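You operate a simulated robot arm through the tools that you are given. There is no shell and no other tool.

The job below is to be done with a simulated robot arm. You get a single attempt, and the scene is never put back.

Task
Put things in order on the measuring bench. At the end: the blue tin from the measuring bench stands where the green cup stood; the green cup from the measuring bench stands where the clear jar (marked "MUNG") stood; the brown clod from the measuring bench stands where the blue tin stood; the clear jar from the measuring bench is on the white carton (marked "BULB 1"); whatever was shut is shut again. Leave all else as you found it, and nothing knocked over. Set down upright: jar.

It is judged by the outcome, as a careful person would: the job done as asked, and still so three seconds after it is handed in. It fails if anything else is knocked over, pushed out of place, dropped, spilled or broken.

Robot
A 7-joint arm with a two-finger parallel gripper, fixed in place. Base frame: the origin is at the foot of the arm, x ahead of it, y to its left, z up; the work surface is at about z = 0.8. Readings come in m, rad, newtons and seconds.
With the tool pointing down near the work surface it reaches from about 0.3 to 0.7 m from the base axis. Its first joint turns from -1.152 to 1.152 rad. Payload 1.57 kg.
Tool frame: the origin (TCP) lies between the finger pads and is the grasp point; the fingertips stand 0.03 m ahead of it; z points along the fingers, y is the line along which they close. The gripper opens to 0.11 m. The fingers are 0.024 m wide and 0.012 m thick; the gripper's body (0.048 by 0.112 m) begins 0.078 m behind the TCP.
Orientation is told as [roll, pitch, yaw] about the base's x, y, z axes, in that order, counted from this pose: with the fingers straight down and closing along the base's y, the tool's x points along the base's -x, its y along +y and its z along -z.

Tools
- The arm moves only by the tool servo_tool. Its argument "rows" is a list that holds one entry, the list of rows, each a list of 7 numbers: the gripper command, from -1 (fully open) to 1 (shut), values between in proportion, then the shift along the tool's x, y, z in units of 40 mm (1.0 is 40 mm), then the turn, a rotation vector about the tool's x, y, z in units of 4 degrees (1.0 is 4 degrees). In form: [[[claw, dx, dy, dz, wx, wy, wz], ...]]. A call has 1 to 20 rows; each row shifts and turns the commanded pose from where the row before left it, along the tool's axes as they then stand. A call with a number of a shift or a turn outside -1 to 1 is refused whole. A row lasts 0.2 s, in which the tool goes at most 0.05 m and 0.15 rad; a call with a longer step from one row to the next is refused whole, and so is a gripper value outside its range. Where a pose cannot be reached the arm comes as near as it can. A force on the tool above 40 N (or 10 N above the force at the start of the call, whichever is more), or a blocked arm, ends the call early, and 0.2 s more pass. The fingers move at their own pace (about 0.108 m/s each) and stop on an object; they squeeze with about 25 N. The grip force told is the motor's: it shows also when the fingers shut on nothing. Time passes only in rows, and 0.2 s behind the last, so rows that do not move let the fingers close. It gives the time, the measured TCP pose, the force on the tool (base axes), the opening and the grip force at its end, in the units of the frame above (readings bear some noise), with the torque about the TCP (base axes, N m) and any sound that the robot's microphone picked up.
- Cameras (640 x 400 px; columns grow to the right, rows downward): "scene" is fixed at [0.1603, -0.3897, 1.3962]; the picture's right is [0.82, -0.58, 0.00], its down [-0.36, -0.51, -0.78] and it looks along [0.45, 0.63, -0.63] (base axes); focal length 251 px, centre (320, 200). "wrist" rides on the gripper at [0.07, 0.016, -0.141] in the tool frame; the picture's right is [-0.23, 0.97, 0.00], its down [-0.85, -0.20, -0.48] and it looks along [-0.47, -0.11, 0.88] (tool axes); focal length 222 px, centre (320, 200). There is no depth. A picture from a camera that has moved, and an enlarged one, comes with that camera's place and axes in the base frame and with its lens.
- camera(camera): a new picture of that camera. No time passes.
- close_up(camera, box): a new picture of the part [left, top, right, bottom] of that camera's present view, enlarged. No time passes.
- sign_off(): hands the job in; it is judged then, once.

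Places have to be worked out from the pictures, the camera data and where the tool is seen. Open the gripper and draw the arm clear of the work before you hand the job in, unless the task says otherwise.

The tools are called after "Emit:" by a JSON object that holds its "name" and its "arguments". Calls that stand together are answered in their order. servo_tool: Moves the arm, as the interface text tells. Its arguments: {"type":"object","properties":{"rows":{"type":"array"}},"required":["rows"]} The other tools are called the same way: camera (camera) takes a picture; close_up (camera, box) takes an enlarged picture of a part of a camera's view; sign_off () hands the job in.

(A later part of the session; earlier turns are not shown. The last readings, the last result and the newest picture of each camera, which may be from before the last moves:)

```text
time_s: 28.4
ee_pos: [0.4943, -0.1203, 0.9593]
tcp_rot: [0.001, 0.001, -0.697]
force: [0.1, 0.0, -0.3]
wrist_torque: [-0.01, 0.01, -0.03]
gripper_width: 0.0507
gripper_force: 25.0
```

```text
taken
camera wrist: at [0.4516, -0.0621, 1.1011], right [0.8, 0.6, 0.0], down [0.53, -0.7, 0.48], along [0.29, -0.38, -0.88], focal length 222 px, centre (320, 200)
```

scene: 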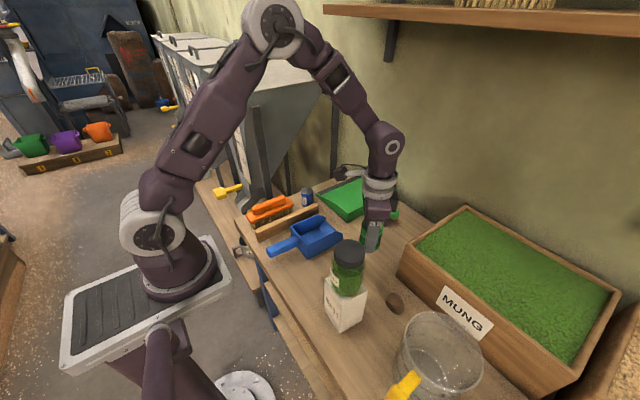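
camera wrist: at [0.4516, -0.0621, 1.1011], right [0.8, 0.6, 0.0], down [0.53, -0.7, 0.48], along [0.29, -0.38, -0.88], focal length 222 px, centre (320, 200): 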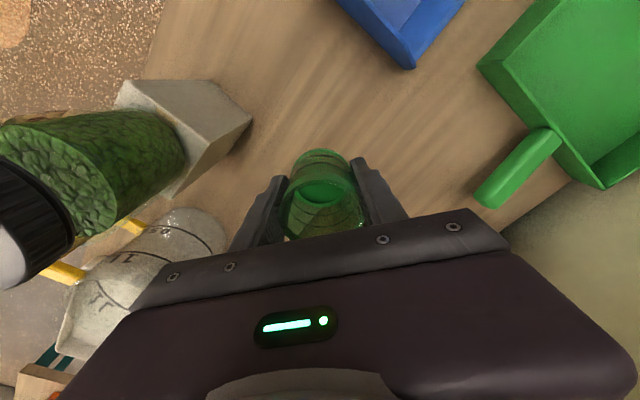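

Clearances to carton and jar look fine. I lower the cup to just above the bench.

Emit:
{"name": "servo_tool", "arguments": {"rows": [[[0.4, 0, 0, 0.3, 0, 0, 0], [0.4, 0, 0, 0.6, 0, 0, 0], [0.4, 0, 0, 0.6, 0, 0, 0], [0.4, 0, 0, 0.6, 0, 0, 0], [0.4, 0, 0, 0.5, 0, 0, 0], [0.4, 0, 0, 0.25, 0, 0, 0], [0.4, 0, 0, 0.1, 0, 0, 0], [0.4, 0, 0, 0, 0, 0, 0]]]}}

Emit:
{"name": "close_up", "arguments": {"camera": "scene", "box": [310, 200, 430, 300]}}

```text
time_s: 30.2
ee_pos: [0.4977, -0.1197, 0.8412]
tcp_rot: [0.0, 0.0, -0.698]
force: [-0.2, 0.0, -0.2]
wrist_torque: [0.03, 0.02, 0.01]
gripper_width: 0.0505
gripper_force: 25.5
```

```text
4.00 times, centred on (370, 250) of scene
camera zoom: at [0.1603, -0.3897, 1.3962], right [0.82, -0.58, 0.0], down [-0.36, -0.51, -0.78], along [0.45, 0.63, -0.63], focal length 1003 px, centre (120, 0)
```

zoom: 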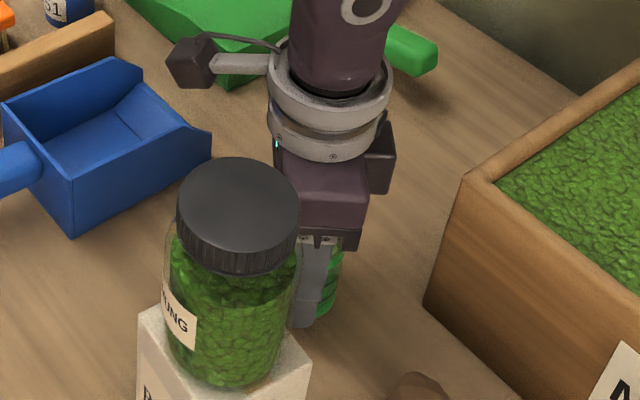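

I step down a few more millimetres to find the contact.

Emit:
{"name": "servo_tool", "arguments": {"rows": [[[0.4, 0, 0, 0.05, 0, 0, 0], [0.4, 0, 0, 0, 0, 0, 0]]]}}

```text
time_s: 30.8
ee_pos: [0.4962, -0.121, 0.8395]
tcp_rot: [-0.001, -0.001, -0.696]
force: [0.4, 0.7, -0.2]
wrist_torque: [0.04, -0.02, 0.0]
gripper_width: 0.0504
gripper_force: 25.1
```

Emit:
{"name": "servo_tool", "arguments": {"rows": [[[0.4, 0, 0, 0.04, 0, 0, 0], [0.4, 0, 0, 0, 0, 0, 0]]]}}

```text
time_s: 31.4
ee_pos: [0.4972, -0.12, 0.8374]
tcp_rot: [0.0, -0.002, -0.698]
force: [-0.2, 1.5, 6.9]
wrist_torque: [0.02, -0.08, -0.04]
gripper_width: 0.0508
gripper_force: 25.4
```

Light contact (7 N). I open the fingers to release the cup, then rise straight up.

Emit:
{"name": "servo_tool", "arguments": {"rows": [[[0, 0, 0, 0, 0, 0, 0], [-0.3, 0, 0, 0, 0, 0, 0], [-0.6, 0, 0, 0, 0, 0, 0], [-0.6, 0, 0, 0, 0, 0, 0], [-0.6, 0, 0, -0.3, 0, 0, 0], [-0.6, 0, 0, -0.7, 0, 0, 0], [-0.6, 0, 0, -0.9, 0, 0, 0], [-0.6, 0, 0, -0.9, 0, 0, 0], [-0.6, 0, 0, -0.9, 0, 0, 0], [-0.6, 0, 0, -0.9, 0, 0, 0], [-0.6, 0, 0, -0.9, 0, 0, 0], [-0.6, 0, 0, 0, 0, 0, 0]]]}}

Emit:
{"name": "camera", "arguments": {"camera": "wrist"}}

Emit:
{"name": "camera", "arguments": {"camera": "scene"}}

```text
time_s: 34.0
ee_pos: [0.4965, -0.1191, 1.0585]
tcp_rot: [0.002, 0.0, -0.697]
force: [-0.6, 1.0, -0.3]
wrist_torque: [0.03, -0.01, -0.01]
gripper_width: 0.0878
gripper_force: 0.1
```

```text
taken
camera wrist: at [0.4523, -0.0606, 1.2002], right [0.8, 0.6, 0.0], down [0.53, -0.7, 0.48], along [0.29, -0.38, -0.88], focal length 222 px, centre (320, 200)
```

wrist: 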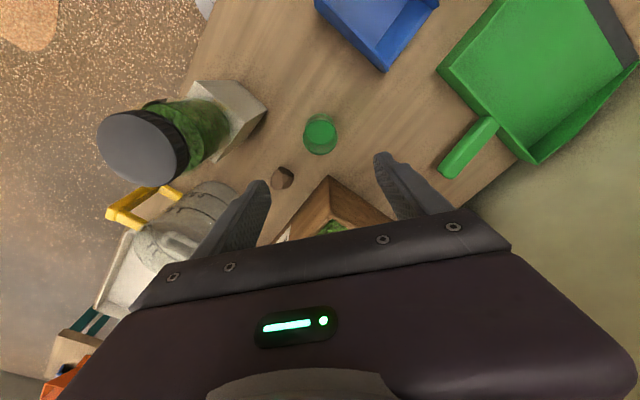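

```text
taken
```

scene: 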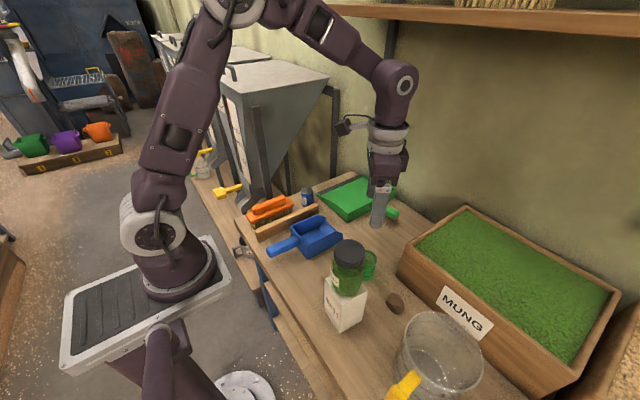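

Cup stands on the jar's old spot. Now I unwind the yaw and move over the blue tin for a last check of its surroundings.

Emit:
{"name": "servo_tool", "arguments": {"rows": [[[-0.6, 0, 0, 0, 0, 0, -1], [-0.6, 0, 0, 0, 0, 0, -1], [-0.6, 0, 0, 0, 0, 0, -1], [-0.6, 0, 0, 0, 0, 0, -1], [-0.6, 0, 0, 0, 0, 0, -1], [-0.6, 0, 0, 0, 0, 0, -1], [-0.6, 0, 0, 0, 0, 0, -1], [-0.6, 0, 0, 0, 0, 0, -1], [-0.6, 0, 0, 0, 0, 0, -1], [-0.6, 0, 0, 0, 0, 0, -1], [-0.6, -0.1, 0.85, 0, 0, 0, 0], [-0.6, -0.1, 0.85, 0, 0, 0, 0], [-0.6, -0.1, 0.85, 0, 0, 0, 0], [-0.6, -0.1, 0.85, 0, 0, 0, 0], [-0.6, -0.1, 0.85, 0, 0, 0, 0], [-0.6, -0.1, 0.85, 0, 0, 0, 0], [-0.6, -0.1, 0.85, 0, 0, 0, 0], [-0.6, -0.1, 0.85, 0, 0, 0, 0], [-0.6, -0.1, 0.85, 0, 0, 0, 0], [-0.6, -0.04, 0.81, 0, 0, 0, 0]]]}}

Emit:
{"name": "camera", "arguments": {"camera": "wrist"}}

Emit:
{"name": "camera", "arguments": {"camera": "scene"}}

```text
time_s: 38.2
ee_pos: [0.5339, 0.2195, 1.0581]
tcp_rot: [0.001, -0.001, -0.001]
force: [0.3, -0.7, -0.1]
wrist_torque: [-0.02, 0.03, -0.01]
gripper_width: 0.0879
gripper_force: 0.2
```

```text
taken
camera wrist: at [0.4627, 0.2373, 1.1998], right [0.23, 0.97, 0.0], down [0.85, -0.2, 0.48], along [0.47, -0.11, -0.88], focal length 222 px, centre (320, 200)
```

wrist: 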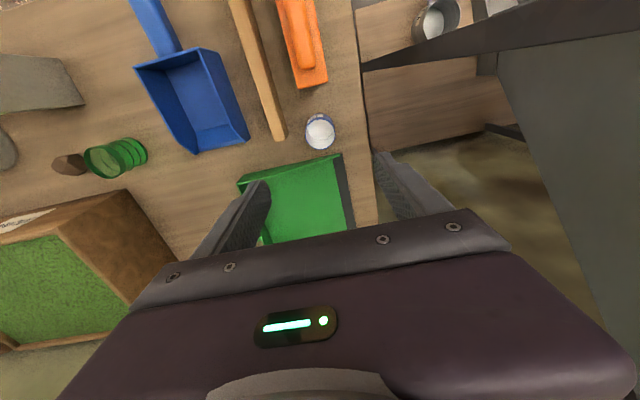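

```text
taken
```

scene: 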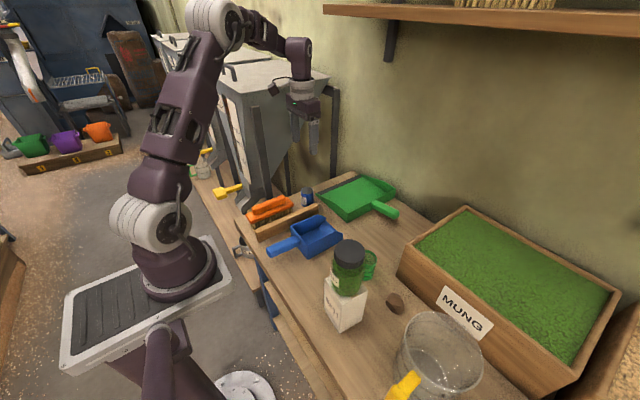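

Emit:
{"name": "close_up", "arguments": {"camera": "wrist", "box": [240, 70, 400, 170]}}

Emit:
{"name": "close_up", "arguments": {"camera": "wrist", "box": [40, 120, 200, 220]}}

```text
4.00 times, centred on (320, 120) of wrist
camera zoom: at [0.4627, 0.2373, 1.1998], right [0.23, 0.97, 0.0], down [0.85, -0.2, 0.48], along [0.47, -0.11, -0.88], focal length 888 px, centre (320, 520)
```

zoom: 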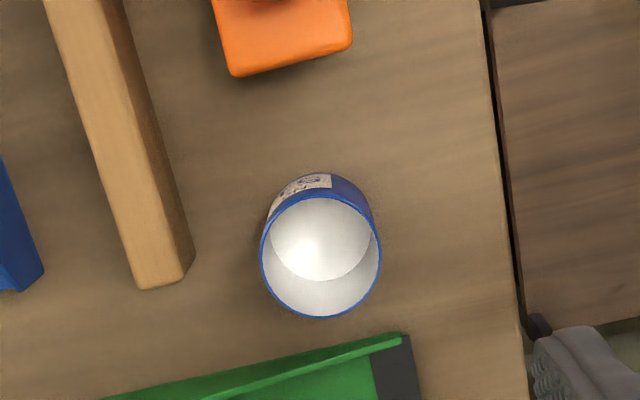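

```text
4.00 times, centred on (120, 170) of wrist
camera zoom: at [0.4627, 0.2373, 1.1998], right [0.23, 0.97, 0.0], down [0.85, -0.2, 0.48], along [0.47, -0.11, -0.88], focal length 888 px, centre (1120, 320)
```

zoom: 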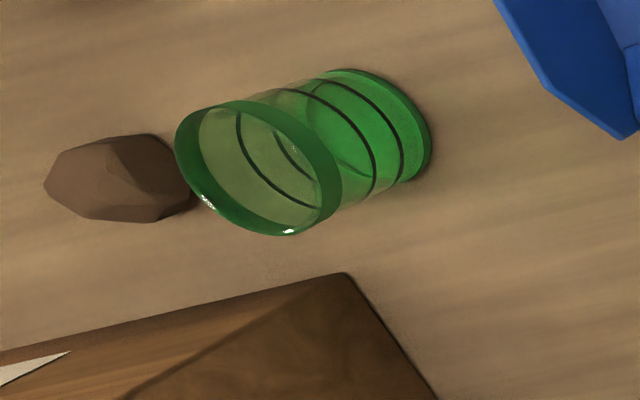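

Tin axis confirmed at (0.5345, 0.220), rim z ≈ 0.851. I narrow the fingers to ~64 mm, offset 2 mm away from the batten, and descend halfway first.

Emit:
{"name": "servo_tool", "arguments": {"rows": [[[-0.16, 0, 0.05, 0.3, 0, 0, 0], [-0.16, 0, 0, 0.9, 0, 0, 0], [-0.16, 0, 0, 0.9, 0, 0, 0], [-0.16, 0, 0, 0.9, 0, 0, 0], [-0.16, 0, 0, 0.4, 0, 0, 0], [-0.16, 0, 0, 0, 0, 0, 0]]]}}

Emit:
{"name": "camera", "arguments": {"camera": "wrist"}}

Emit:
{"name": "close_up", "arguments": {"camera": "scene", "box": [250, 130, 370, 230]}}

```text
time_s: 39.6
ee_pos: [0.5328, 0.2217, 0.9218]
tcp_rot: [0.001, 0.0, 0.001]
force: [0.6, 1.0, -0.1]
wrist_torque: [-0.01, 0.01, 0.01]
gripper_width: 0.0637
gripper_force: 0.1
```

```text
taken
camera wrist: at [0.4629, 0.2382, 1.064], right [0.23, 0.97, 0.0], down [0.85, -0.2, 0.48], along [0.47, -0.11, -0.88], focal length 222 px, centre (320, 200)
```

wrist: 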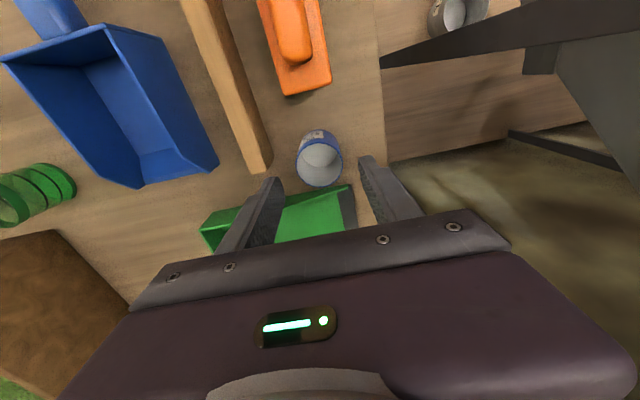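

```text
4.00 times, centred on (310, 180) of scene
camera zoom: at [0.1603, -0.3897, 1.3962], right [0.82, -0.58, 0.0], down [-0.36, -0.51, -0.78], along [0.45, 0.63, -0.63], focal length 1003 px, centre (360, 280)
```

zoom: 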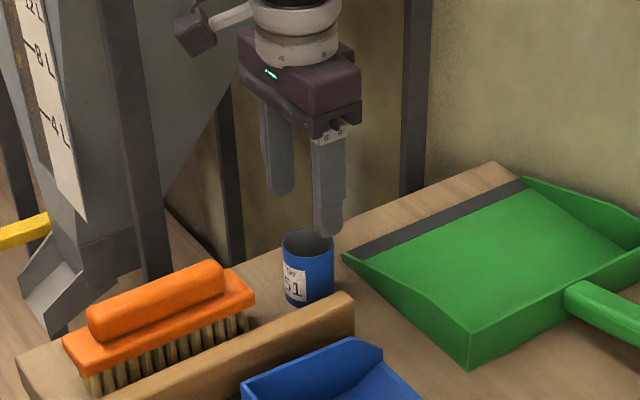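

Aligned above the tin, clear of batten and dustpan. I continue down in smaller steps.

Emit:
{"name": "servo_tool", "arguments": {"rows": [[[-0.16, 0, 0, 0.4, 0, 0, 0], [-0.16, 0, 0, 0.5, 0, 0, 0], [-0.16, 0, 0, 0.5, 0, 0, 0], [-0.16, 0, 0, 0.4, 0, 0, 0], [-0.16, 0, 0, 0.25, 0, 0, 0], [-0.16, 0, 0, 0, 0, 0, 0]]]}}

Emit:
{"name": "close_up", "arguments": {"camera": "wrist", "box": [200, 80, 440, 240]}}

Emit:
{"name": "close_up", "arguments": {"camera": "scene", "box": [270, 150, 350, 220]}}

```text
time_s: 41.0
ee_pos: [0.5332, 0.2199, 0.8394]
tcp_rot: [-0.001, -0.001, -0.001]
force: [0.3, 0.2, -1.3]
wrist_torque: [-0.01, -0.02, 0.03]
gripper_width: 0.0637
gripper_force: 0.0
```

```text
2.50 times, centred on (320, 160) of wrist
camera zoom: at [0.4621, 0.2374, 0.9816], right [0.23, 0.97, 0.0], down [0.85, -0.2, 0.48], along [0.47, -0.11, -0.88], focal length 555 px, centre (320, 300)
```

zoom: 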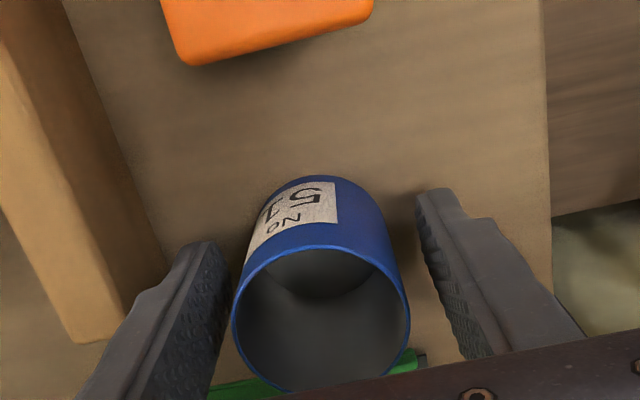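

```text
5.71 times, centred on (310, 185) of scene
camera zoom: at [0.1603, -0.3897, 1.3962], right [0.82, -0.58, 0.0], down [-0.36, -0.51, -0.78], along [0.45, 0.63, -0.63], focal length 1433 px, centre (377, 286)
```

zoom: 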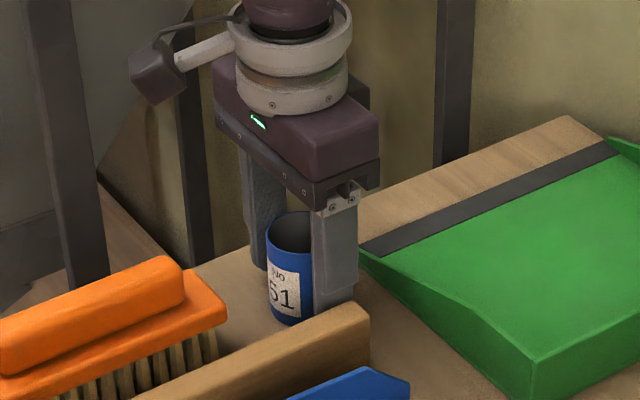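

The tin is between the fingers with clear gaps. I close and lift 2 cm slowly.

Emit:
{"name": "servo_tool", "arguments": {"rows": [[[0.05, 0, 0, 0, 0, 0, 0], [0.2, 0, 0, 0, 0, 0, 0], [0.5, 0, 0, 0, 0, 0, 0], [0.5, 0, 0, 0, 0, 0, 0], [0.5, 0, 0, -0.1, 0, 0, 0], [0.5, 0, 0, -0.2, 0, 0, 0], [0.5, 0, 0, -0.2, 0, 0, 0], [0.5, 0, 0, 0, 0, 0, 0]]]}}

Emit:
{"name": "close_up", "arguments": {"camera": "wrist", "box": [200, 80, 440, 240]}}

Emit:
{"name": "close_up", "arguments": {"camera": "scene", "box": [270, 150, 350, 220]}}

```text
time_s: 42.8
ee_pos: [0.5339, 0.2207, 0.8591]
tcp_rot: [-0.001, 0.001, 0.0]
force: [-0.1, -0.9, -0.2]
wrist_torque: [0.01, -0.01, 0.04]
gripper_width: 0.0431
gripper_force: 25.3
```

```text
2.50 times, centred on (320, 160) of wrist
camera zoom: at [0.4622, 0.2379, 1.0016], right [0.23, 0.97, 0.0], down [0.85, -0.2, 0.48], along [0.47, -0.11, -0.88], focal length 555 px, centre (320, 300)
```

zoom: 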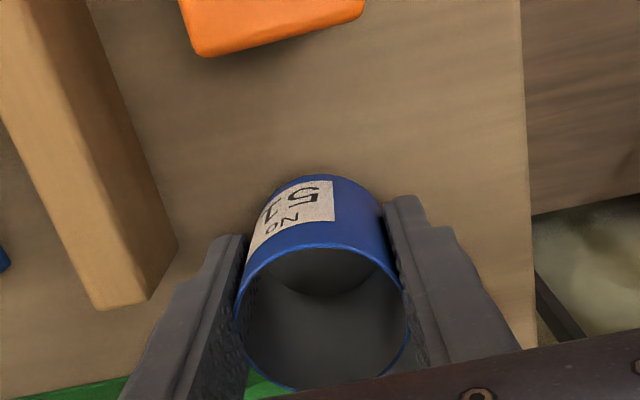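

```text
5.71 times, centred on (310, 185) of scene
camera zoom: at [0.1603, -0.3897, 1.3962], right [0.82, -0.58, 0.0], down [-0.36, -0.51, -0.78], along [0.45, 0.63, -0.63], focal length 1433 px, centre (377, 286)
```

zoom: 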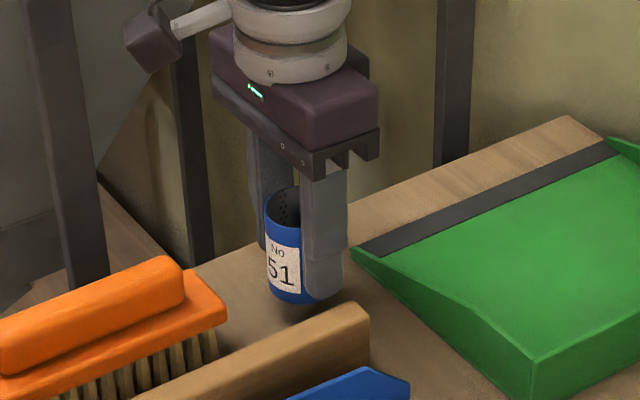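

Firm hold (43 mm). I lift to z ≈ 1.0 and carry the tin to above the cup's old spot (0.632, -0.081).

Emit:
{"name": "servo_tool", "arguments": {"rows": [[[0.5, 0, 0, -0.4, 0, 0, 0], [0.5, 0, 0, -0.8, 0, 0, 0], [0.5, 0, 0, -0.8, 0, 0, 0], [0.5, 0, 0, -0.8, 0, 0, 0], [0.5, 0, 0, -0.7, 0, 0, 0], [0.5, -0.1225, -0.3775, 0, 0, 0, 0], [0.5, -0.245, -0.755, 0, 0, 0, 0], [0.5, -0.245, -0.755, 0, 0, 0, 0], [0.5, -0.245, -0.755, 0, 0, 0, 0], [0.5, -0.245, -0.755, 0, 0, 0, 0], [0.5, -0.245, -0.755, 0, 0, 0, 0], [0.5, -0.245, -0.755, 0, 0, 0, 0], [0.5, -0.245, -0.755, 0, 0, 0, 0], [0.5, -0.245, -0.755, 0, 0, 0, 0], [0.5, -0.245, -0.755, 0, 0, 0, 0], [0.5, -0.1225, -0.3775, 0, 0, 0, 0], [0.5, 0, 0, 0, 0, 0, 0]]]}}

Emit:
{"name": "camera", "arguments": {"camera": "wrist"}}

Emit:
{"name": "camera", "arguments": {"camera": "scene"}}

```text
time_s: 46.4
ee_pos: [0.6331, -0.0829, 0.9999]
tcp_rot: [-0.001, -0.001, -0.001]
force: [0.5, 1.0, -0.8]
wrist_torque: [0.03, 0.0, -0.02]
gripper_width: 0.0425
gripper_force: 25.1
```

```text
taken
camera wrist: at [0.5624, -0.0656, 1.1412], right [0.23, 0.97, 0.0], down [0.85, -0.2, 0.48], along [0.47, -0.11, -0.88], focal length 222 px, centre (320, 200)
```

wrist: 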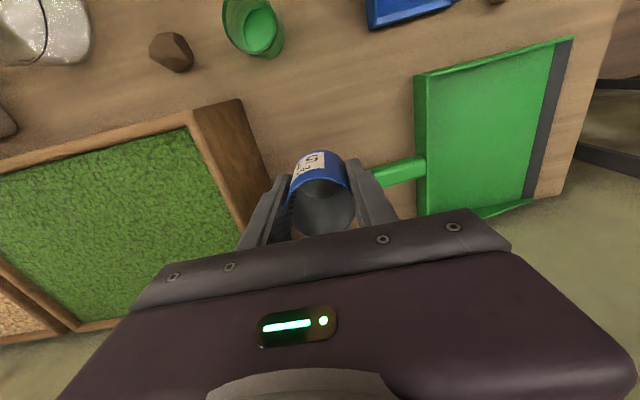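

```text
taken
```

scene: 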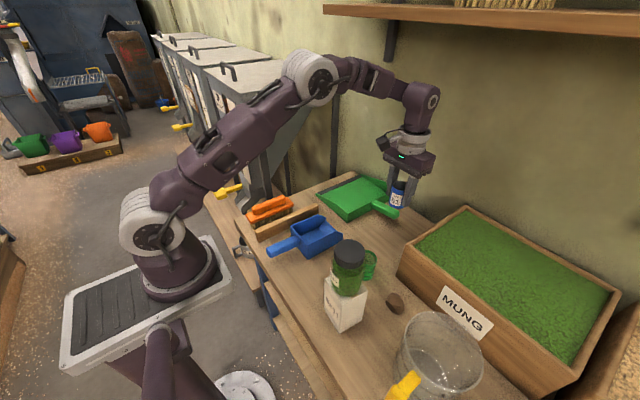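

Above the cup's old spot; I lower to just above contact (expected TCP ≈ 0.839).

Emit:
{"name": "servo_tool", "arguments": {"rows": [[[0.5, 0, 0.03, 0.4, 0, 0, 0], [0.5, 0, 0, 0.7, 0, 0, 0], [0.5, 0, 0, 0.8, 0, 0, 0], [0.5, 0, 0, 0.8, 0, 0, 0], [0.5, 0, 0, 0.7, 0, 0, 0], [0.5, 0, 0, 0.3, 0, 0, 0], [0.5, 0, 0, 0.15, 0, 0, 0], [0.5, 0, 0, 0, 0, 0, 0]]]}}

Emit:
{"name": "camera", "arguments": {"camera": "wrist"}}

Emit:
{"name": "close_up", "arguments": {"camera": "scene", "box": [350, 170, 450, 270]}}

```text
time_s: 48.2
ee_pos: [0.6321, -0.0803, 0.8453]
tcp_rot: [-0.001, 0.0, 0.001]
force: [0.9, -0.2, -0.4]
wrist_torque: [-0.02, 0.01, -0.03]
gripper_width: 0.0425
gripper_force: 24.9
```

```text
taken
camera wrist: at [0.5609, -0.0627, 0.9874], right [0.23, 0.97, 0.0], down [0.85, -0.2, 0.48], along [0.47, -0.11, -0.88], focal length 222 px, centre (320, 200)
```

wrist: 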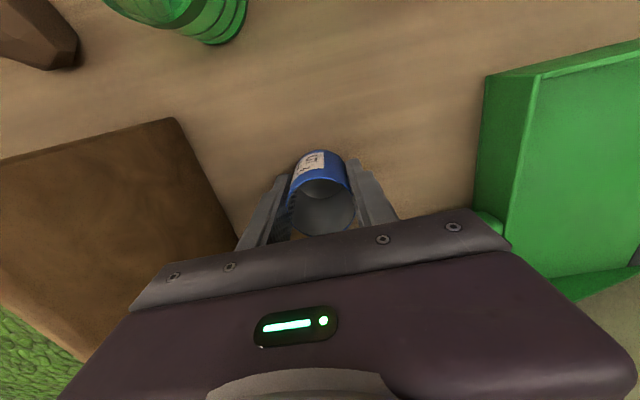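

```text
4.00 times, centred on (400, 220) of scene
camera zoom: at [0.1603, -0.3897, 1.3962], right [0.82, -0.58, 0.0], down [-0.36, -0.51, -0.78], along [0.45, 0.63, -0.63], focal length 1003 px, centre (0, 120)
```

zoom: 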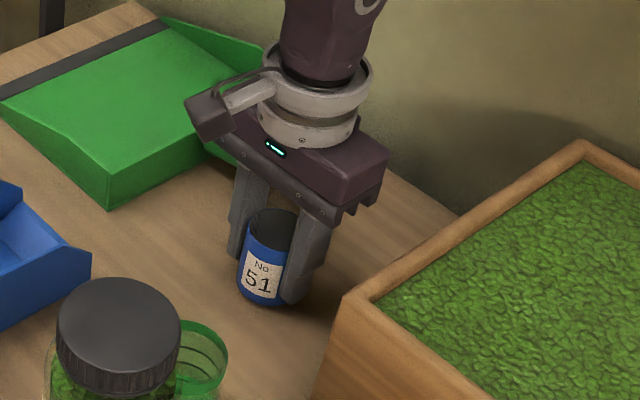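

Emit:
{"name": "servo_tool", "arguments": {"rows": [[[0.5, 0, 0, 0.08, 0, 0, 0], [0.5, 0, 0, 0.04, 0, 0, 0], [0.5, 0, 0, 0, 0, 0, 0]]]}}

```text
time_s: 49.0
ee_pos: [0.6318, -0.0805, 0.8427]
tcp_rot: [0.0, -0.002, -0.001]
force: [-3.4, 1.5, 9.7]
wrist_torque: [0.09, 0.05, -0.04]
gripper_width: 0.0422
gripper_force: 25.0
```

Contact (≈10 N) at z 0.8427. I release and check before retreating.

Emit:
{"name": "servo_tool", "arguments": {"rows": [[[0.15, 0, 0, 0, 0, 0, 0], [0, 0, 0, 0, 0, 0, 0], [-0.2, 0, 0, 0, 0, 0, 0], [-0.5, 0, 0, 0, 0, 0, 0], [-0.5, 0, 0, 0, 0, 0, 0]]]}}

Emit:
{"name": "close_up", "arguments": {"camera": "wrist", "box": [200, 80, 440, 240]}}

Emit:
{"name": "close_up", "arguments": {"camera": "scene", "box": [350, 170, 450, 270]}}

```text
time_s: 50.2
ee_pos: [0.6315, -0.0797, 0.8412]
tcp_rot: [-0.001, -0.001, 0.0]
force: [-0.4, 0.3, 0.1]
wrist_torque: [-0.04, 0.01, -0.03]
gripper_width: 0.0824
gripper_force: 0.1
```

```text
2.50 times, centred on (320, 160) of wrist
camera zoom: at [0.5608, -0.0631, 0.983], right [0.23, 0.97, 0.0], down [0.85, -0.2, 0.48], along [0.47, -0.11, -0.88], focal length 555 px, centre (320, 300)
```

zoom: 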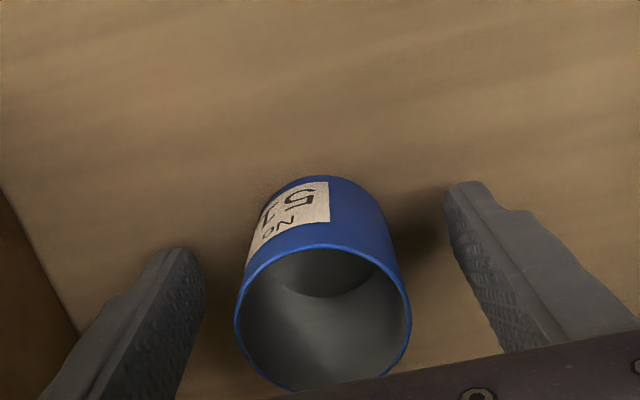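

```text
4.00 times, centred on (400, 220) of scene
camera zoom: at [0.1603, -0.3897, 1.3962], right [0.82, -0.58, 0.0], down [-0.36, -0.51, -0.78], along [0.45, 0.63, -0.63], focal length 1003 px, centre (0, 120)
```

zoom: 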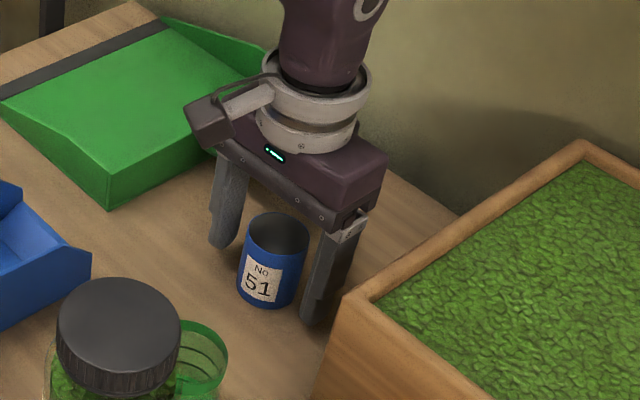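

The tin stands upright on the cup's old spot. I rise to z ≈ 1.10 and move over the clod.

Emit:
{"name": "servo_tool", "arguments": {"rows": [[[-0.5, 0, 0, -0.3, 0, 0, 0], [-0.5, 0, 0, -0.8, 0, 0, 0], [-0.5, 0, 0, -0.9, 0, 0, 0], [-0.5, 0, 0, -0.9, 0, 0, 0], [-0.5, 0, 0, -0.9, 0, 0, 0], [-0.5, 0, 0, -0.9, 0, 0, 0], [-0.5, 0, 0, -0.9, 0, 0, 0], [-0.5, 0, 0, -0.9, 0, 0, 0], [-0.5, 0.35, -0.39, 0, 0, 0, 0], [-0.5, 0.63, -0.71, 0, 0, 0, 0], [-0.5, 0.63, -0.71, 0, 0, 0, 0], [-0.5, 0.63, -0.71, 0, 0, 0, 0], [-0.5, 0.63, -0.71, 0, 0, 0, 0], [-0.5, 0.605, -0.695, 0, 0, 0, 0], [-0.5, 0, 0, 0, 0, 0, 0]]]}}

Emit:
{"name": "servo_tool", "arguments": {"rows": [[[-0.5, 0, 0, 0, 0, 0, 1], [-0.5, 0, 0, 0, 0, 0, 1], [-0.5, 0, 0, 0, 0, 0, 1], [-0.5, 0, 0, 0, 0, 0, 1], [-0.5, 0, 0, 0, 0, 0, 1], [-0.5, 0, 0, 0, 0, 0, 1], [-0.5, 0, 0, 0, 0, 0, 1], [-0.5, 0, 0, 0, 0, 0, 1], [-0.5, 0, 0, 0, 0, 0, 1], [-0.5, 0, 0, 0, 0, 0, 1], [-0.5, 0, 0, 0, 0, 0, 1], [-0.5, 0, 0, 0, 0, 0, 1], [-0.5, 0, 0, 0, 0, 0, 1], [-0.5, 0, 0, 0, 0, 0, 1], [-0.5, 0, 0, 0, 0, 0, 1], [-0.5, 0, 0, 0, 0, 0, 1], [-0.5, 0, 0, 0, 0, 0, 1], [-0.5, 0, 0, 0, 0, 0, 0.5], [-0.5, 0, 0, 0, 0, 0, 0]]]}}

Emit:
{"name": "camera", "arguments": {"camera": "wrist"}}

Emit:
{"name": "camera", "arguments": {"camera": "scene"}}

```text
time_s: 53.4
ee_pos: [0.4942, -0.2396, 1.1014]
tcp_rot: [0.001, 0.0, 0.0]
force: [0.4, -0.3, -0.1]
wrist_torque: [0.02, 0.01, 0.02]
gripper_width: 0.0822
gripper_force: 0.1
```

```text
time_s: 57.4
ee_pos: [0.4913, -0.2371, 1.1017]
tcp_rot: [0.0, 0.001, -1.221]
force: [-0.2, -0.2, 0.0]
wrist_torque: [-0.03, -0.02, 0.03]
gripper_width: 0.0824
gripper_force: 0.1
```

```text
taken
camera wrist: at [0.4829, -0.165, 1.2434], right [0.99, 0.12, 0.0], down [0.1, -0.87, 0.48], along [0.06, -0.48, -0.88], focal length 222 px, centre (320, 200)
```

wrist: 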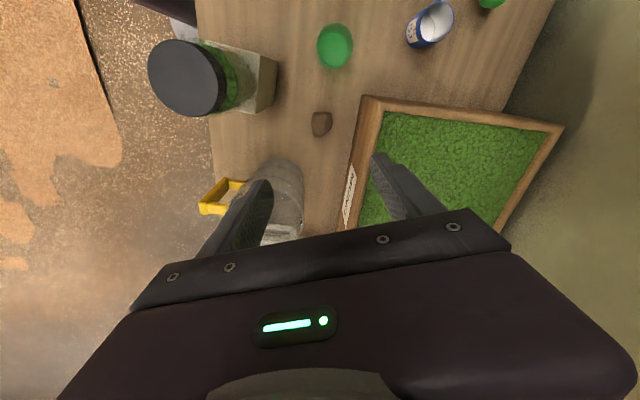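

```text
taken
```

scene: 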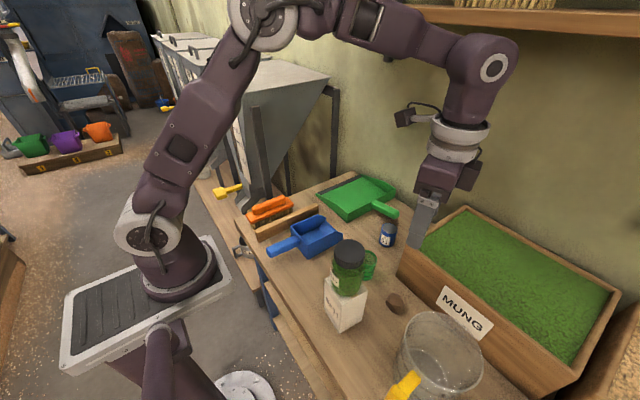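

Emit:
{"name": "close_up", "arguments": {"camera": "wrist", "box": [272, 85, 400, 165]}}

Emit:
{"name": "close_up", "arguments": {"camera": "scene", "box": [320, 230, 440, 330]}}

Emit:
{"name": "close_up", "arguments": {"camera": "wrist", "box": [140, 10, 300, 140]}}

```text
5.00 times, centred on (336, 125) of wrist
camera zoom: at [0.4829, -0.165, 1.2434], right [0.99, 0.12, 0.0], down [0.1, -0.87, 0.48], along [0.06, -0.48, -0.88], focal length 1111 px, centre (240, 575)
```

zoom: 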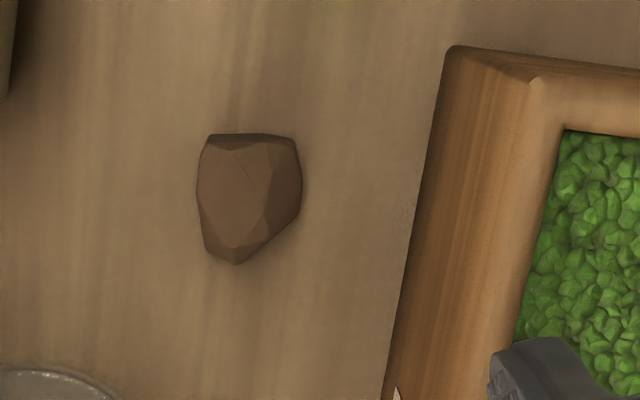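

```text
4.00 times, centred on (380, 280) of scene
camera zoom: at [0.1603, -0.3897, 1.3962], right [0.82, -0.58, 0.0], down [-0.36, -0.51, -0.78], along [0.45, 0.63, -0.63], focal length 1003 px, centre (80, -120)
```

zoom: 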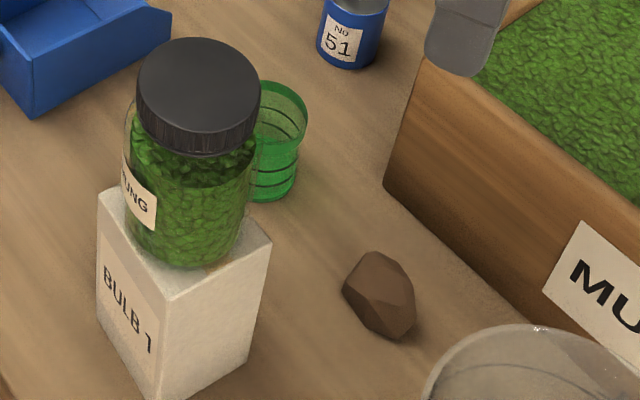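

```text
3.08 times, centred on (220, 75) of wrist
camera zoom: at [0.4829, -0.165, 1.2434], right [0.99, 0.12, 0.0], down [0.1, -0.87, 0.48], along [0.06, -0.48, -0.88], focal length 684 px, centre (628, 585)
```

zoom: 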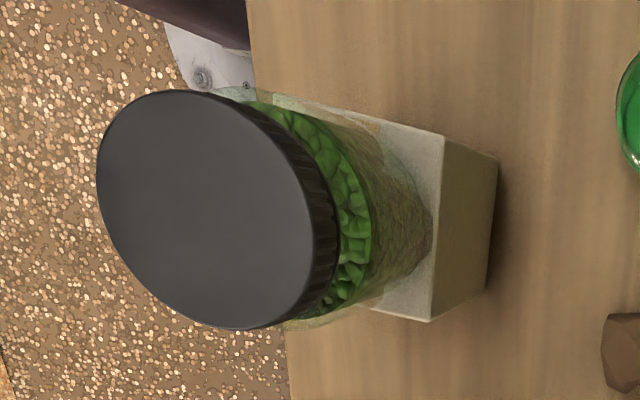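

Clod centre is about (0.494, -0.236), ~41 mm across the closing line; the planter face is at x ≈ 0.560 and the jar stays >2 cm clear. I descend partway with the fingers at ~70 mm.

Emit:
{"name": "servo_tool", "arguments": {"rows": [[[-0.27, 0.1, 0, 0.4, 0, 0, 0], [-0.27, 0, 0, 0.9, 0, 0, 0], [-0.27, 0, 0, 0.9, 0, 0, 0], [-0.27, 0, 0, 0.9, 0, 0, 0], [-0.27, 0, 0, 0.8, 0, 0, 0], [-0.27, 0, 0, 0.4, 0, 0, 0], [-0.27, 0, 0, 0, 0, 0, 0]]]}}

Emit:
{"name": "camera", "arguments": {"camera": "wrist"}}

Emit:
{"name": "close_up", "arguments": {"camera": "scene", "box": [310, 180, 470, 330]}}

```text
time_s: 59.0
ee_pos: [0.491, -0.2326, 0.9274]
tcp_rot: [-0.001, 0.001, -1.222]
force: [0.3, -0.1, 0.1]
wrist_torque: [0.02, 0.0, -0.02]
gripper_width: 0.0697
gripper_force: 0.2
```

```text
taken
camera wrist: at [0.4812, -0.1606, 1.0694], right [0.99, 0.12, 0.0], down [0.1, -0.87, 0.48], along [0.06, -0.48, -0.88], focal length 222 px, centre (320, 200)
```

wrist: 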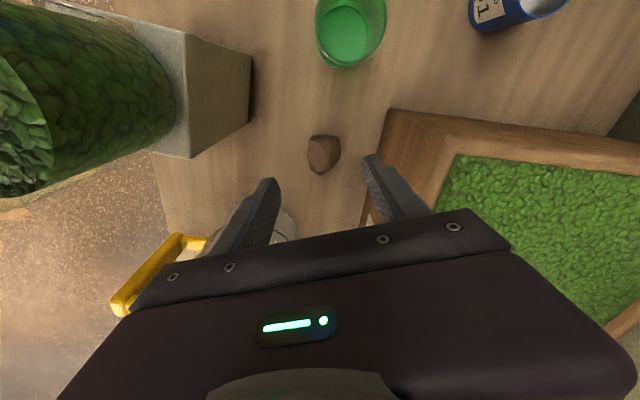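

```text
2.67 times, centred on (390, 255) of scene
camera zoom: at [0.1603, -0.3897, 1.3962], right [0.82, -0.58, 0.0], down [-0.36, -0.51, -0.78], along [0.45, 0.63, -0.63], focal length 668 px, centre (133, 53)
```

zoom: 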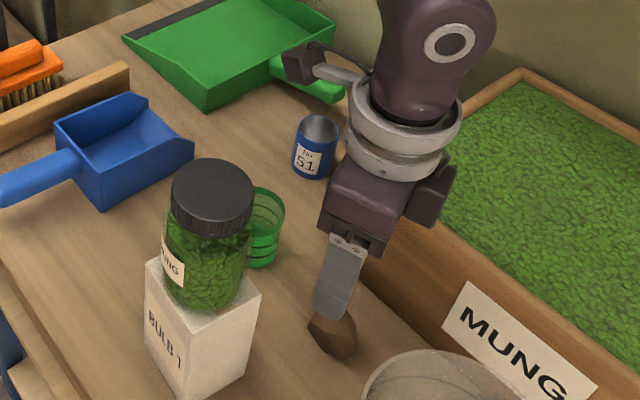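

Alignment is good: the clod lies midway between the fingers. I descend the rest carefully.

Emit:
{"name": "servo_tool", "arguments": {"rows": [[[-0.27, 0, 0, 0.4, 0, 0, 0], [-0.27, 0, 0, 0.5, 0, 0, 0], [-0.27, 0, 0, 0.5, 0, 0, 0], [-0.27, 0, 0, 0.4, 0, 0, 0], [-0.27, 0, 0, 0.3, 0, 0, 0], [-0.27, 0, 0, 0.1, 0, 0, 0], [-0.27, 0, 0, 0, 0, 0, 0]]]}}

Emit:
{"name": "close_up", "arguments": {"camera": "wrist", "box": [200, 80, 440, 240]}}

Emit:
{"name": "close_up", "arguments": {"camera": "scene", "box": [330, 220, 450, 330]}}

```text
time_s: 60.6
ee_pos: [0.4913, -0.2324, 0.8416]
tcp_rot: [0.0, 0.0, -1.221]
force: [0.4, 0.0, -0.4]
wrist_torque: [0.0, 0.03, 0.01]
gripper_width: 0.07
gripper_force: 0.0
```

```text
2.50 times, centred on (320, 160) of wrist
camera zoom: at [0.4819, -0.1608, 0.9827], right [0.99, 0.12, 0.0], down [0.1, -0.87, 0.48], along [0.06, -0.48, -0.88], focal length 555 px, centre (320, 300)
```

zoom: 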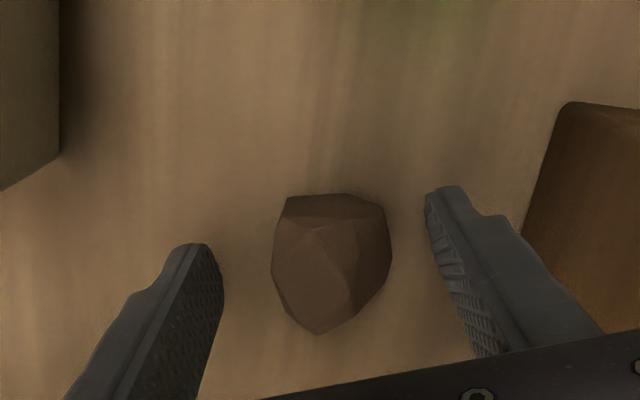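

```text
3.64 times, centred on (390, 275) of scene
camera zoom: at [0.1603, -0.3897, 1.3962], right [0.82, -0.58, 0.0], down [-0.36, -0.51, -0.78], along [0.45, 0.63, -0.63], focal length 912 px, centre (66, -73)
```

zoom: 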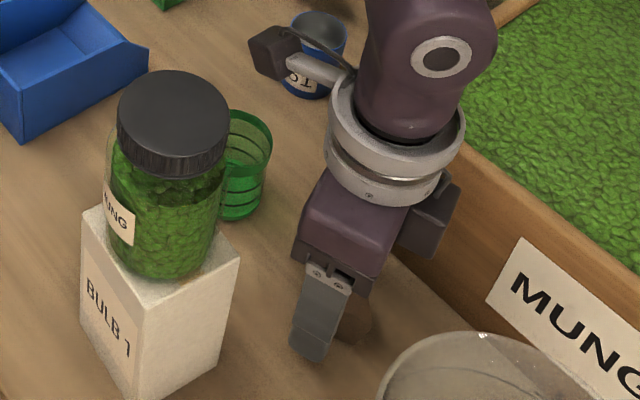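

Clear all round. I go down 5 mm more and close on the clod.

Emit:
{"name": "servo_tool", "arguments": {"rows": [[[-0.27, 0, 0, 0.12, 0, 0, 0], [-0.1, 0, 0, 0, 0, 0, 0], [0.1, 0, 0, 0, 0, 0, 0], [0.3, 0, 0, 0, 0, 0, 0], [0.6, 0, 0, 0, 0, 0, 0], [0.6, 0, 0, 0, 0, 0, 0]]]}}

Emit:
{"name": "close_up", "arguments": {"camera": "wrist", "box": [200, 80, 440, 240]}}

```text
time_s: 62.0
ee_pos: [0.4901, -0.2332, 0.8356]
tcp_rot: [0.0, 0.0, -1.221]
force: [0.1, 0.2, 1.3]
wrist_torque: [0.0, 0.02, -0.01]
gripper_width: 0.0398
gripper_force: 25.3
```

```text
2.50 times, centred on (320, 160) of wrist
camera zoom: at [0.4814, -0.161, 0.978], right [0.99, 0.12, 0.0], down [0.1, -0.87, 0.48], along [0.06, -0.48, -0.88], focal length 555 px, centre (320, 300)
```

zoom: 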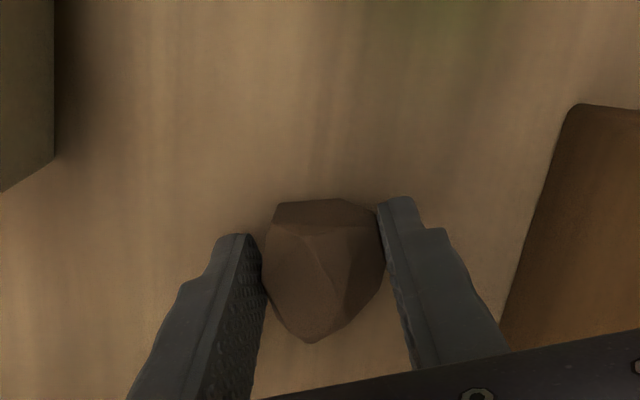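

Gripped at ~40 mm. I lift 2.5 cm slowly and check.

Emit:
{"name": "servo_tool", "arguments": {"rows": [[[0.6, 0, 0, -0.1, 0, 0, 0], [0.6, 0, 0, -0.2, 0, 0, 0], [0.6, 0, 0, -0.3, 0, 0, 0], [0.6, 0, 0, 0, 0, 0, 0]]]}}

Emit:
{"name": "close_up", "arguments": {"camera": "wrist", "box": [200, 80, 440, 240]}}

Emit:
{"name": "close_up", "arguments": {"camera": "scene", "box": [330, 220, 450, 330]}}

```text
time_s: 63.0
ee_pos: [0.4899, -0.2324, 0.8603]
tcp_rot: [0.0, 0.0, -1.223]
force: [0.7, 0.4, -0.3]
wrist_torque: [0.03, -0.03, 0.0]
gripper_width: 0.0399
gripper_force: 25.4
```

```text
2.50 times, centred on (320, 160) of wrist
camera zoom: at [0.481, -0.1613, 1.0023], right [0.99, 0.12, 0.0], down [0.1, -0.87, 0.48], along [0.06, -0.48, -0.88], focal length 555 px, centre (320, 300)
```

zoom: 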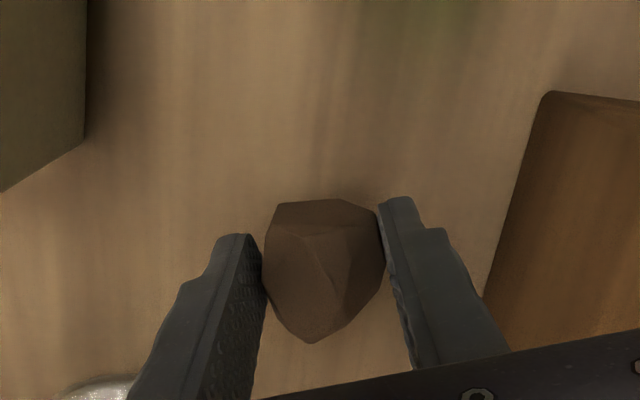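

```text
3.64 times, centred on (390, 275) of scene
camera zoom: at [0.1603, -0.3897, 1.3962], right [0.82, -0.58, 0.0], down [-0.36, -0.51, -0.78], along [0.45, 0.63, -0.63], focal length 912 px, centre (66, -73)
```

zoom: 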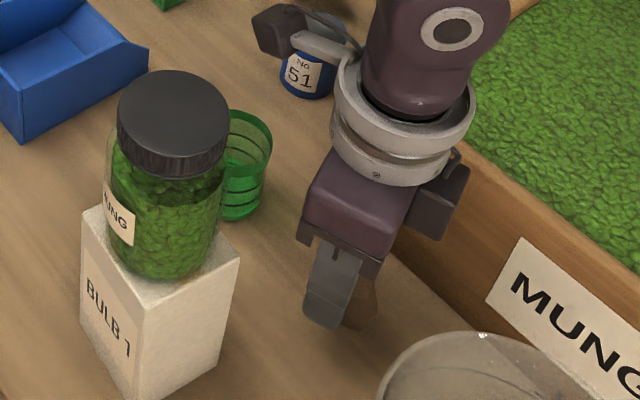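

Held firmly. I lift to z ≈ 1.10 and unwind the yaw to zero.

Emit:
{"name": "servo_tool", "arguments": {"rows": [[[0.6, 0, 0, -0.4, 0, 0, 0], [0.6, 0, 0, -0.8, 0, 0, 0], [0.6, 0, 0, -0.9, 0, 0, 0], [0.6, 0, 0, -0.9, 0, 0, 0], [0.6, 0, 0, -0.9, 0, 0, 0], [0.6, 0, 0, -0.9, 0, 0, 0], [0.6, 0, 0, -0.8, 0, 0, 0], [0.6, 0, 0, -0.4, 0, 0, 0], [0.6, 0, 0, 0, 0, 0, 0]]]}}

Emit:
{"name": "servo_tool", "arguments": {"rows": [[[0.6, 0, 0, 0, 0, 0, -0.5], [0.6, 0, 0, 0, 0, 0, -1], [0.6, 0, 0, 0, 0, 0, -1], [0.6, 0, 0, 0, 0, 0, -1], [0.6, 0, 0, 0, 0, 0, -1], [0.6, 0, 0, 0, 0, 0, -1], [0.6, 0, 0, 0, 0, 0, -1], [0.6, 0, 0, 0, 0, 0, -1], [0.6, 0, 0, 0, 0, 0, -1], [0.6, 0, 0, 0, 0, 0, -1], [0.6, 0, 0, 0, 0, 0, -1], [0.6, 0, 0, 0, 0, 0, -1], [0.6, 0, 0, 0, 0, 0, -1], [0.6, 0, 0, 0, 0, 0, -1], [0.6, 0, 0, 0, 0, 0, -1], [0.6, 0, 0, 0, 0, 0, -1], [0.6, 0, 0, 0, 0, 0, -1], [0.6, 0, 0, 0, 0, 0, -1], [0.6, 0, 0, 0, 0, 0, 0]]]}}

Emit:
{"name": "camera", "arguments": {"camera": "wrist"}}

```text
time_s: 65.0
ee_pos: [0.4906, -0.2339, 1.1014]
tcp_rot: [0.0, 0.0, -1.222]
force: [-0.1, -0.4, -0.2]
wrist_torque: [0.02, -0.01, 0.03]
gripper_width: 0.0394
gripper_force: 25.0
```

```text
time_s: 69.0
ee_pos: [0.4911, -0.234, 1.1005]
tcp_rot: [0.001, 0.001, 0.001]
force: [0.2, -0.5, -0.6]
wrist_torque: [0.0, 0.01, -0.02]
gripper_width: 0.0394
gripper_force: 24.7
```

```text
taken
camera wrist: at [0.4205, -0.2164, 1.2424], right [0.23, 0.97, 0.0], down [0.86, -0.2, 0.48], along [0.47, -0.11, -0.88], focal length 222 px, centre (320, 200)
```

wrist: 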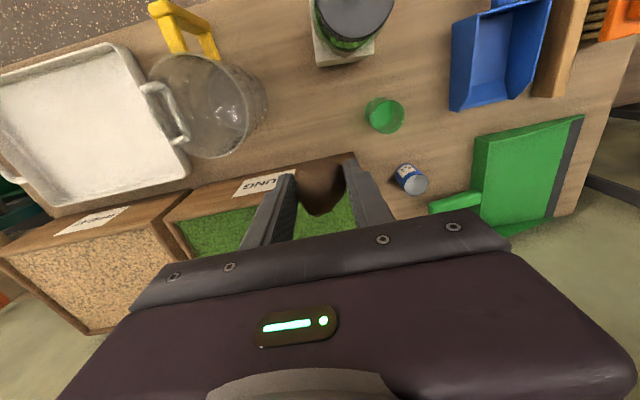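

Clod still held. I carry it to above the tin's old spot.

Emit:
{"name": "servo_tool", "arguments": {"rows": [[[0.6, -0.04, 0.45, 0, 0, 0, 0], [0.6, -0.08, 0.87, 0, 0, 0, 0], [0.6, -0.08, 0.87, 0, 0, 0, 0], [0.6, -0.08, 0.87, 0, 0, 0, 0], [0.6, -0.08, 0.87, 0, 0, 0, 0], [0.6, -0.08, 0.87, 0, 0, 0, 0], [0.6, -0.08, 0.87, 0, 0, 0, 0], [0.6, -0.08, 0.87, 0, 0, 0, 0], [0.6, -0.08, 0.87, 0, 0, 0, 0], [0.6, -0.08, 0.87, 0, 0, 0, 0], [0.6, -0.08, 0.87, 0, 0, 0, 0], [0.6, -0.08, 0.87, 0, 0, 0, 0], [0.6, -0.08, 0.87, 0, 0, 0, 0], [0.6, -0.03, 0.47, 0, 0, 0, 0], [0.6, 0, 0, 0, 0, 0, 0]]]}}

Emit:
{"name": "camera", "arguments": {"camera": "wrist"}}

```text
time_s: 72.2
ee_pos: [0.5318, 0.2199, 1.0998]
tcp_rot: [-0.001, -0.002, 0.001]
force: [-0.9, 0.7, -1.3]
wrist_torque: [0.0, 0.02, 0.03]
gripper_width: 0.0393
gripper_force: 24.9
```

```text
taken
camera wrist: at [0.4616, 0.2377, 1.2416], right [0.23, 0.97, 0.0], down [0.85, -0.2, 0.48], along [0.47, -0.11, -0.88], focal length 222 px, centre (320, 200)
```

wrist: 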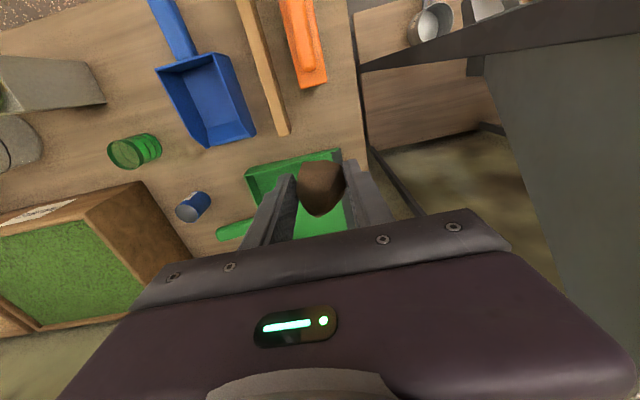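

In place above the tin's old spot. I lower to just above the bench.

Emit:
{"name": "servo_tool", "arguments": {"rows": [[[0.6, 0, 0.03, 0.4, 0, 0, 0], [0.6, 0, 0, 0.8, 0, 0, 0], [0.6, 0, 0, 0.9, 0, 0, 0], [0.6, 0, 0, 0.9, 0, 0, 0], [0.6, 0, 0, 0.9, 0, 0, 0], [0.6, 0, 0, 0.9, 0, 0, 0], [0.6, 0, 0, 0.8, 0, 0, 0], [0.6, 0, 0, 0.5, 0, 0, 0], [0.6, 0, 0, 0.3, 0, 0, 0], [0.6, 0, 0, 0.05, 0, 0, 0], [0.6, 0, 0, 0, 0, 0, 0]]]}}

Emit:
{"name": "close_up", "arguments": {"camera": "wrist", "box": [200, 80, 440, 240]}}

Emit:
{"name": "close_up", "arguments": {"camera": "scene", "box": [270, 150, 350, 220]}}

```text
time_s: 74.6
ee_pos: [0.5319, 0.2228, 0.8424]
tcp_rot: [0.0, 0.0, 0.0]
force: [0.5, 1.0, 0.1]
wrist_torque: [-0.02, -0.02, 0.01]
gripper_width: 0.0394
gripper_force: 25.0
```

```text
2.50 times, centred on (320, 160) of wrist
camera zoom: at [0.462, 0.2399, 0.984], right [0.23, 0.97, 0.0], down [0.85, -0.2, 0.48], along [0.47, -0.11, -0.88], focal length 555 px, centre (320, 300)
```

zoom: 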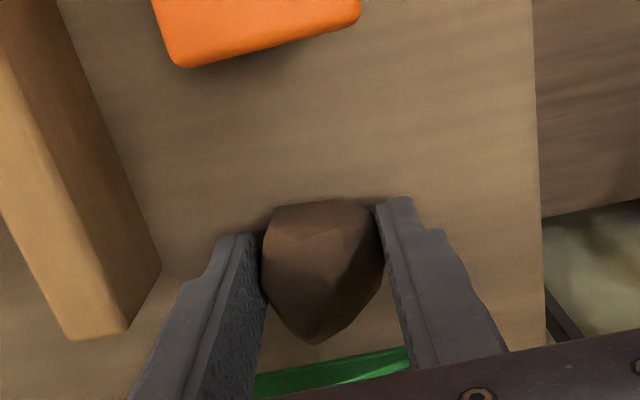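

```text
5.71 times, centred on (310, 185) of scene
camera zoom: at [0.1603, -0.3897, 1.3962], right [0.82, -0.58, 0.0], down [-0.36, -0.51, -0.78], along [0.45, 0.63, -0.63], focal length 1433 px, centre (377, 286)
```

zoom: 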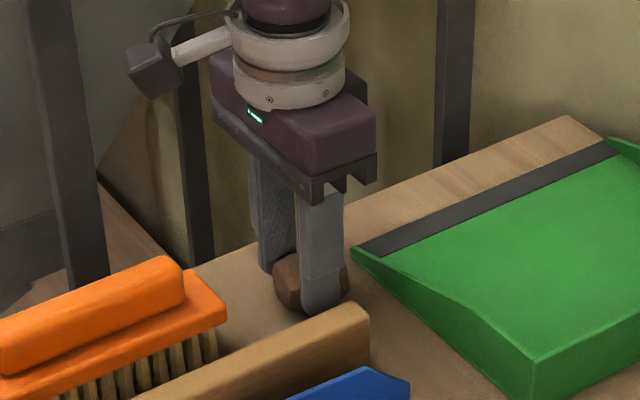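

Emit:
{"name": "servo_tool", "arguments": {"rows": [[[0.6, 0, -0.02, 0.1, 0, 0, 0], [0.6, 0, 0, 0.05, 0, 0, 0], [0.6, 0, 0, 0, 0, 0, 0]]]}}

```text
time_s: 75.4
ee_pos: [0.5321, 0.2228, 0.8363]
tcp_rot: [0.001, -0.002, 0.001]
force: [-1.3, 0.3, 3.6]
wrist_torque: [-0.09, -0.04, -0.04]
gripper_width: 0.039
gripper_force: 24.9
```

Light contact (≈4 N). I open to ~64 mm (clear of the batten) and rise straight up.

Emit:
{"name": "servo_tool", "arguments": {"rows": [[[0.25, 0, 0, 0, 0, 0, 0], [0.1, 0, 0, 0, 0, 0, 0], [-0.05, 0, 0, 0, 0, 0, 0], [-0.16, 0, 0, 0, 0, 0, 0], [-0.16, 0, 0, 0, 0, 0, 0], [-0.16, 0, 0, -0.2, 0, 0, 0], [-0.16, 0, 0, -0.5, 0, 0, 0], [-0.16, 0, 0, -0.8, 0, 0, 0], [-0.16, 0, 0, -0.9, 0, 0, 0], [-0.16, 0, 0, -0.9, 0, 0, 0], [-0.16, 0, 0, -0.9, 0, 0, 0], [-0.16, 0, 0, -0.9, 0, 0, 0], [-0.16, 0, 0, -0.9, 0, 0, 0], [-0.16, 0, 0, -0.9, 0, 0, 0], [-0.16, 0, 0, 0, 0, 0, 0]]]}}

Emit:
{"name": "camera", "arguments": {"camera": "wrist"}}

Emit:
{"name": "camera", "arguments": {"camera": "scene"}}

```text
time_s: 78.6
ee_pos: [0.5309, 0.222, 1.1126]
tcp_rot: [0.0, 0.0, 0.001]
force: [0.8, 0.1, 0.2]
wrist_torque: [0.01, 0.01, 0.0]
gripper_width: 0.0638
gripper_force: 0.1
```

```text
taken
camera wrist: at [0.4607, 0.2389, 1.2544], right [0.23, 0.97, 0.0], down [0.85, -0.2, 0.48], along [0.47, -0.11, -0.88], focal length 222 px, centre (320, 200)
```

wrist: 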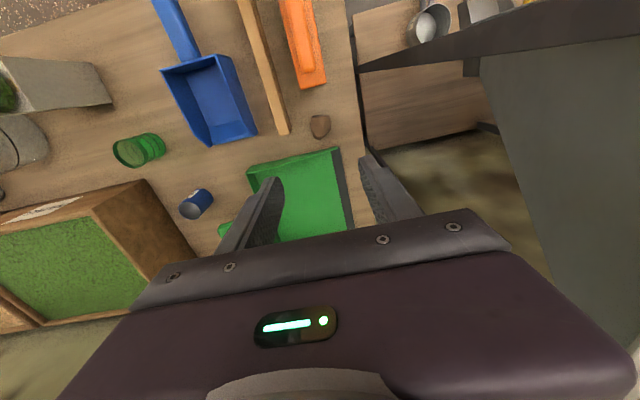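

```text
taken
```

scene: 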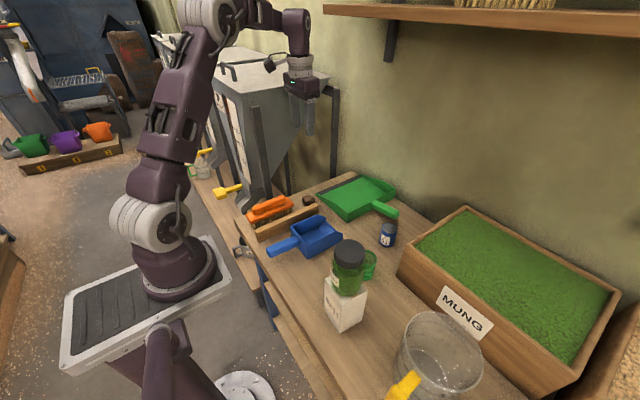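

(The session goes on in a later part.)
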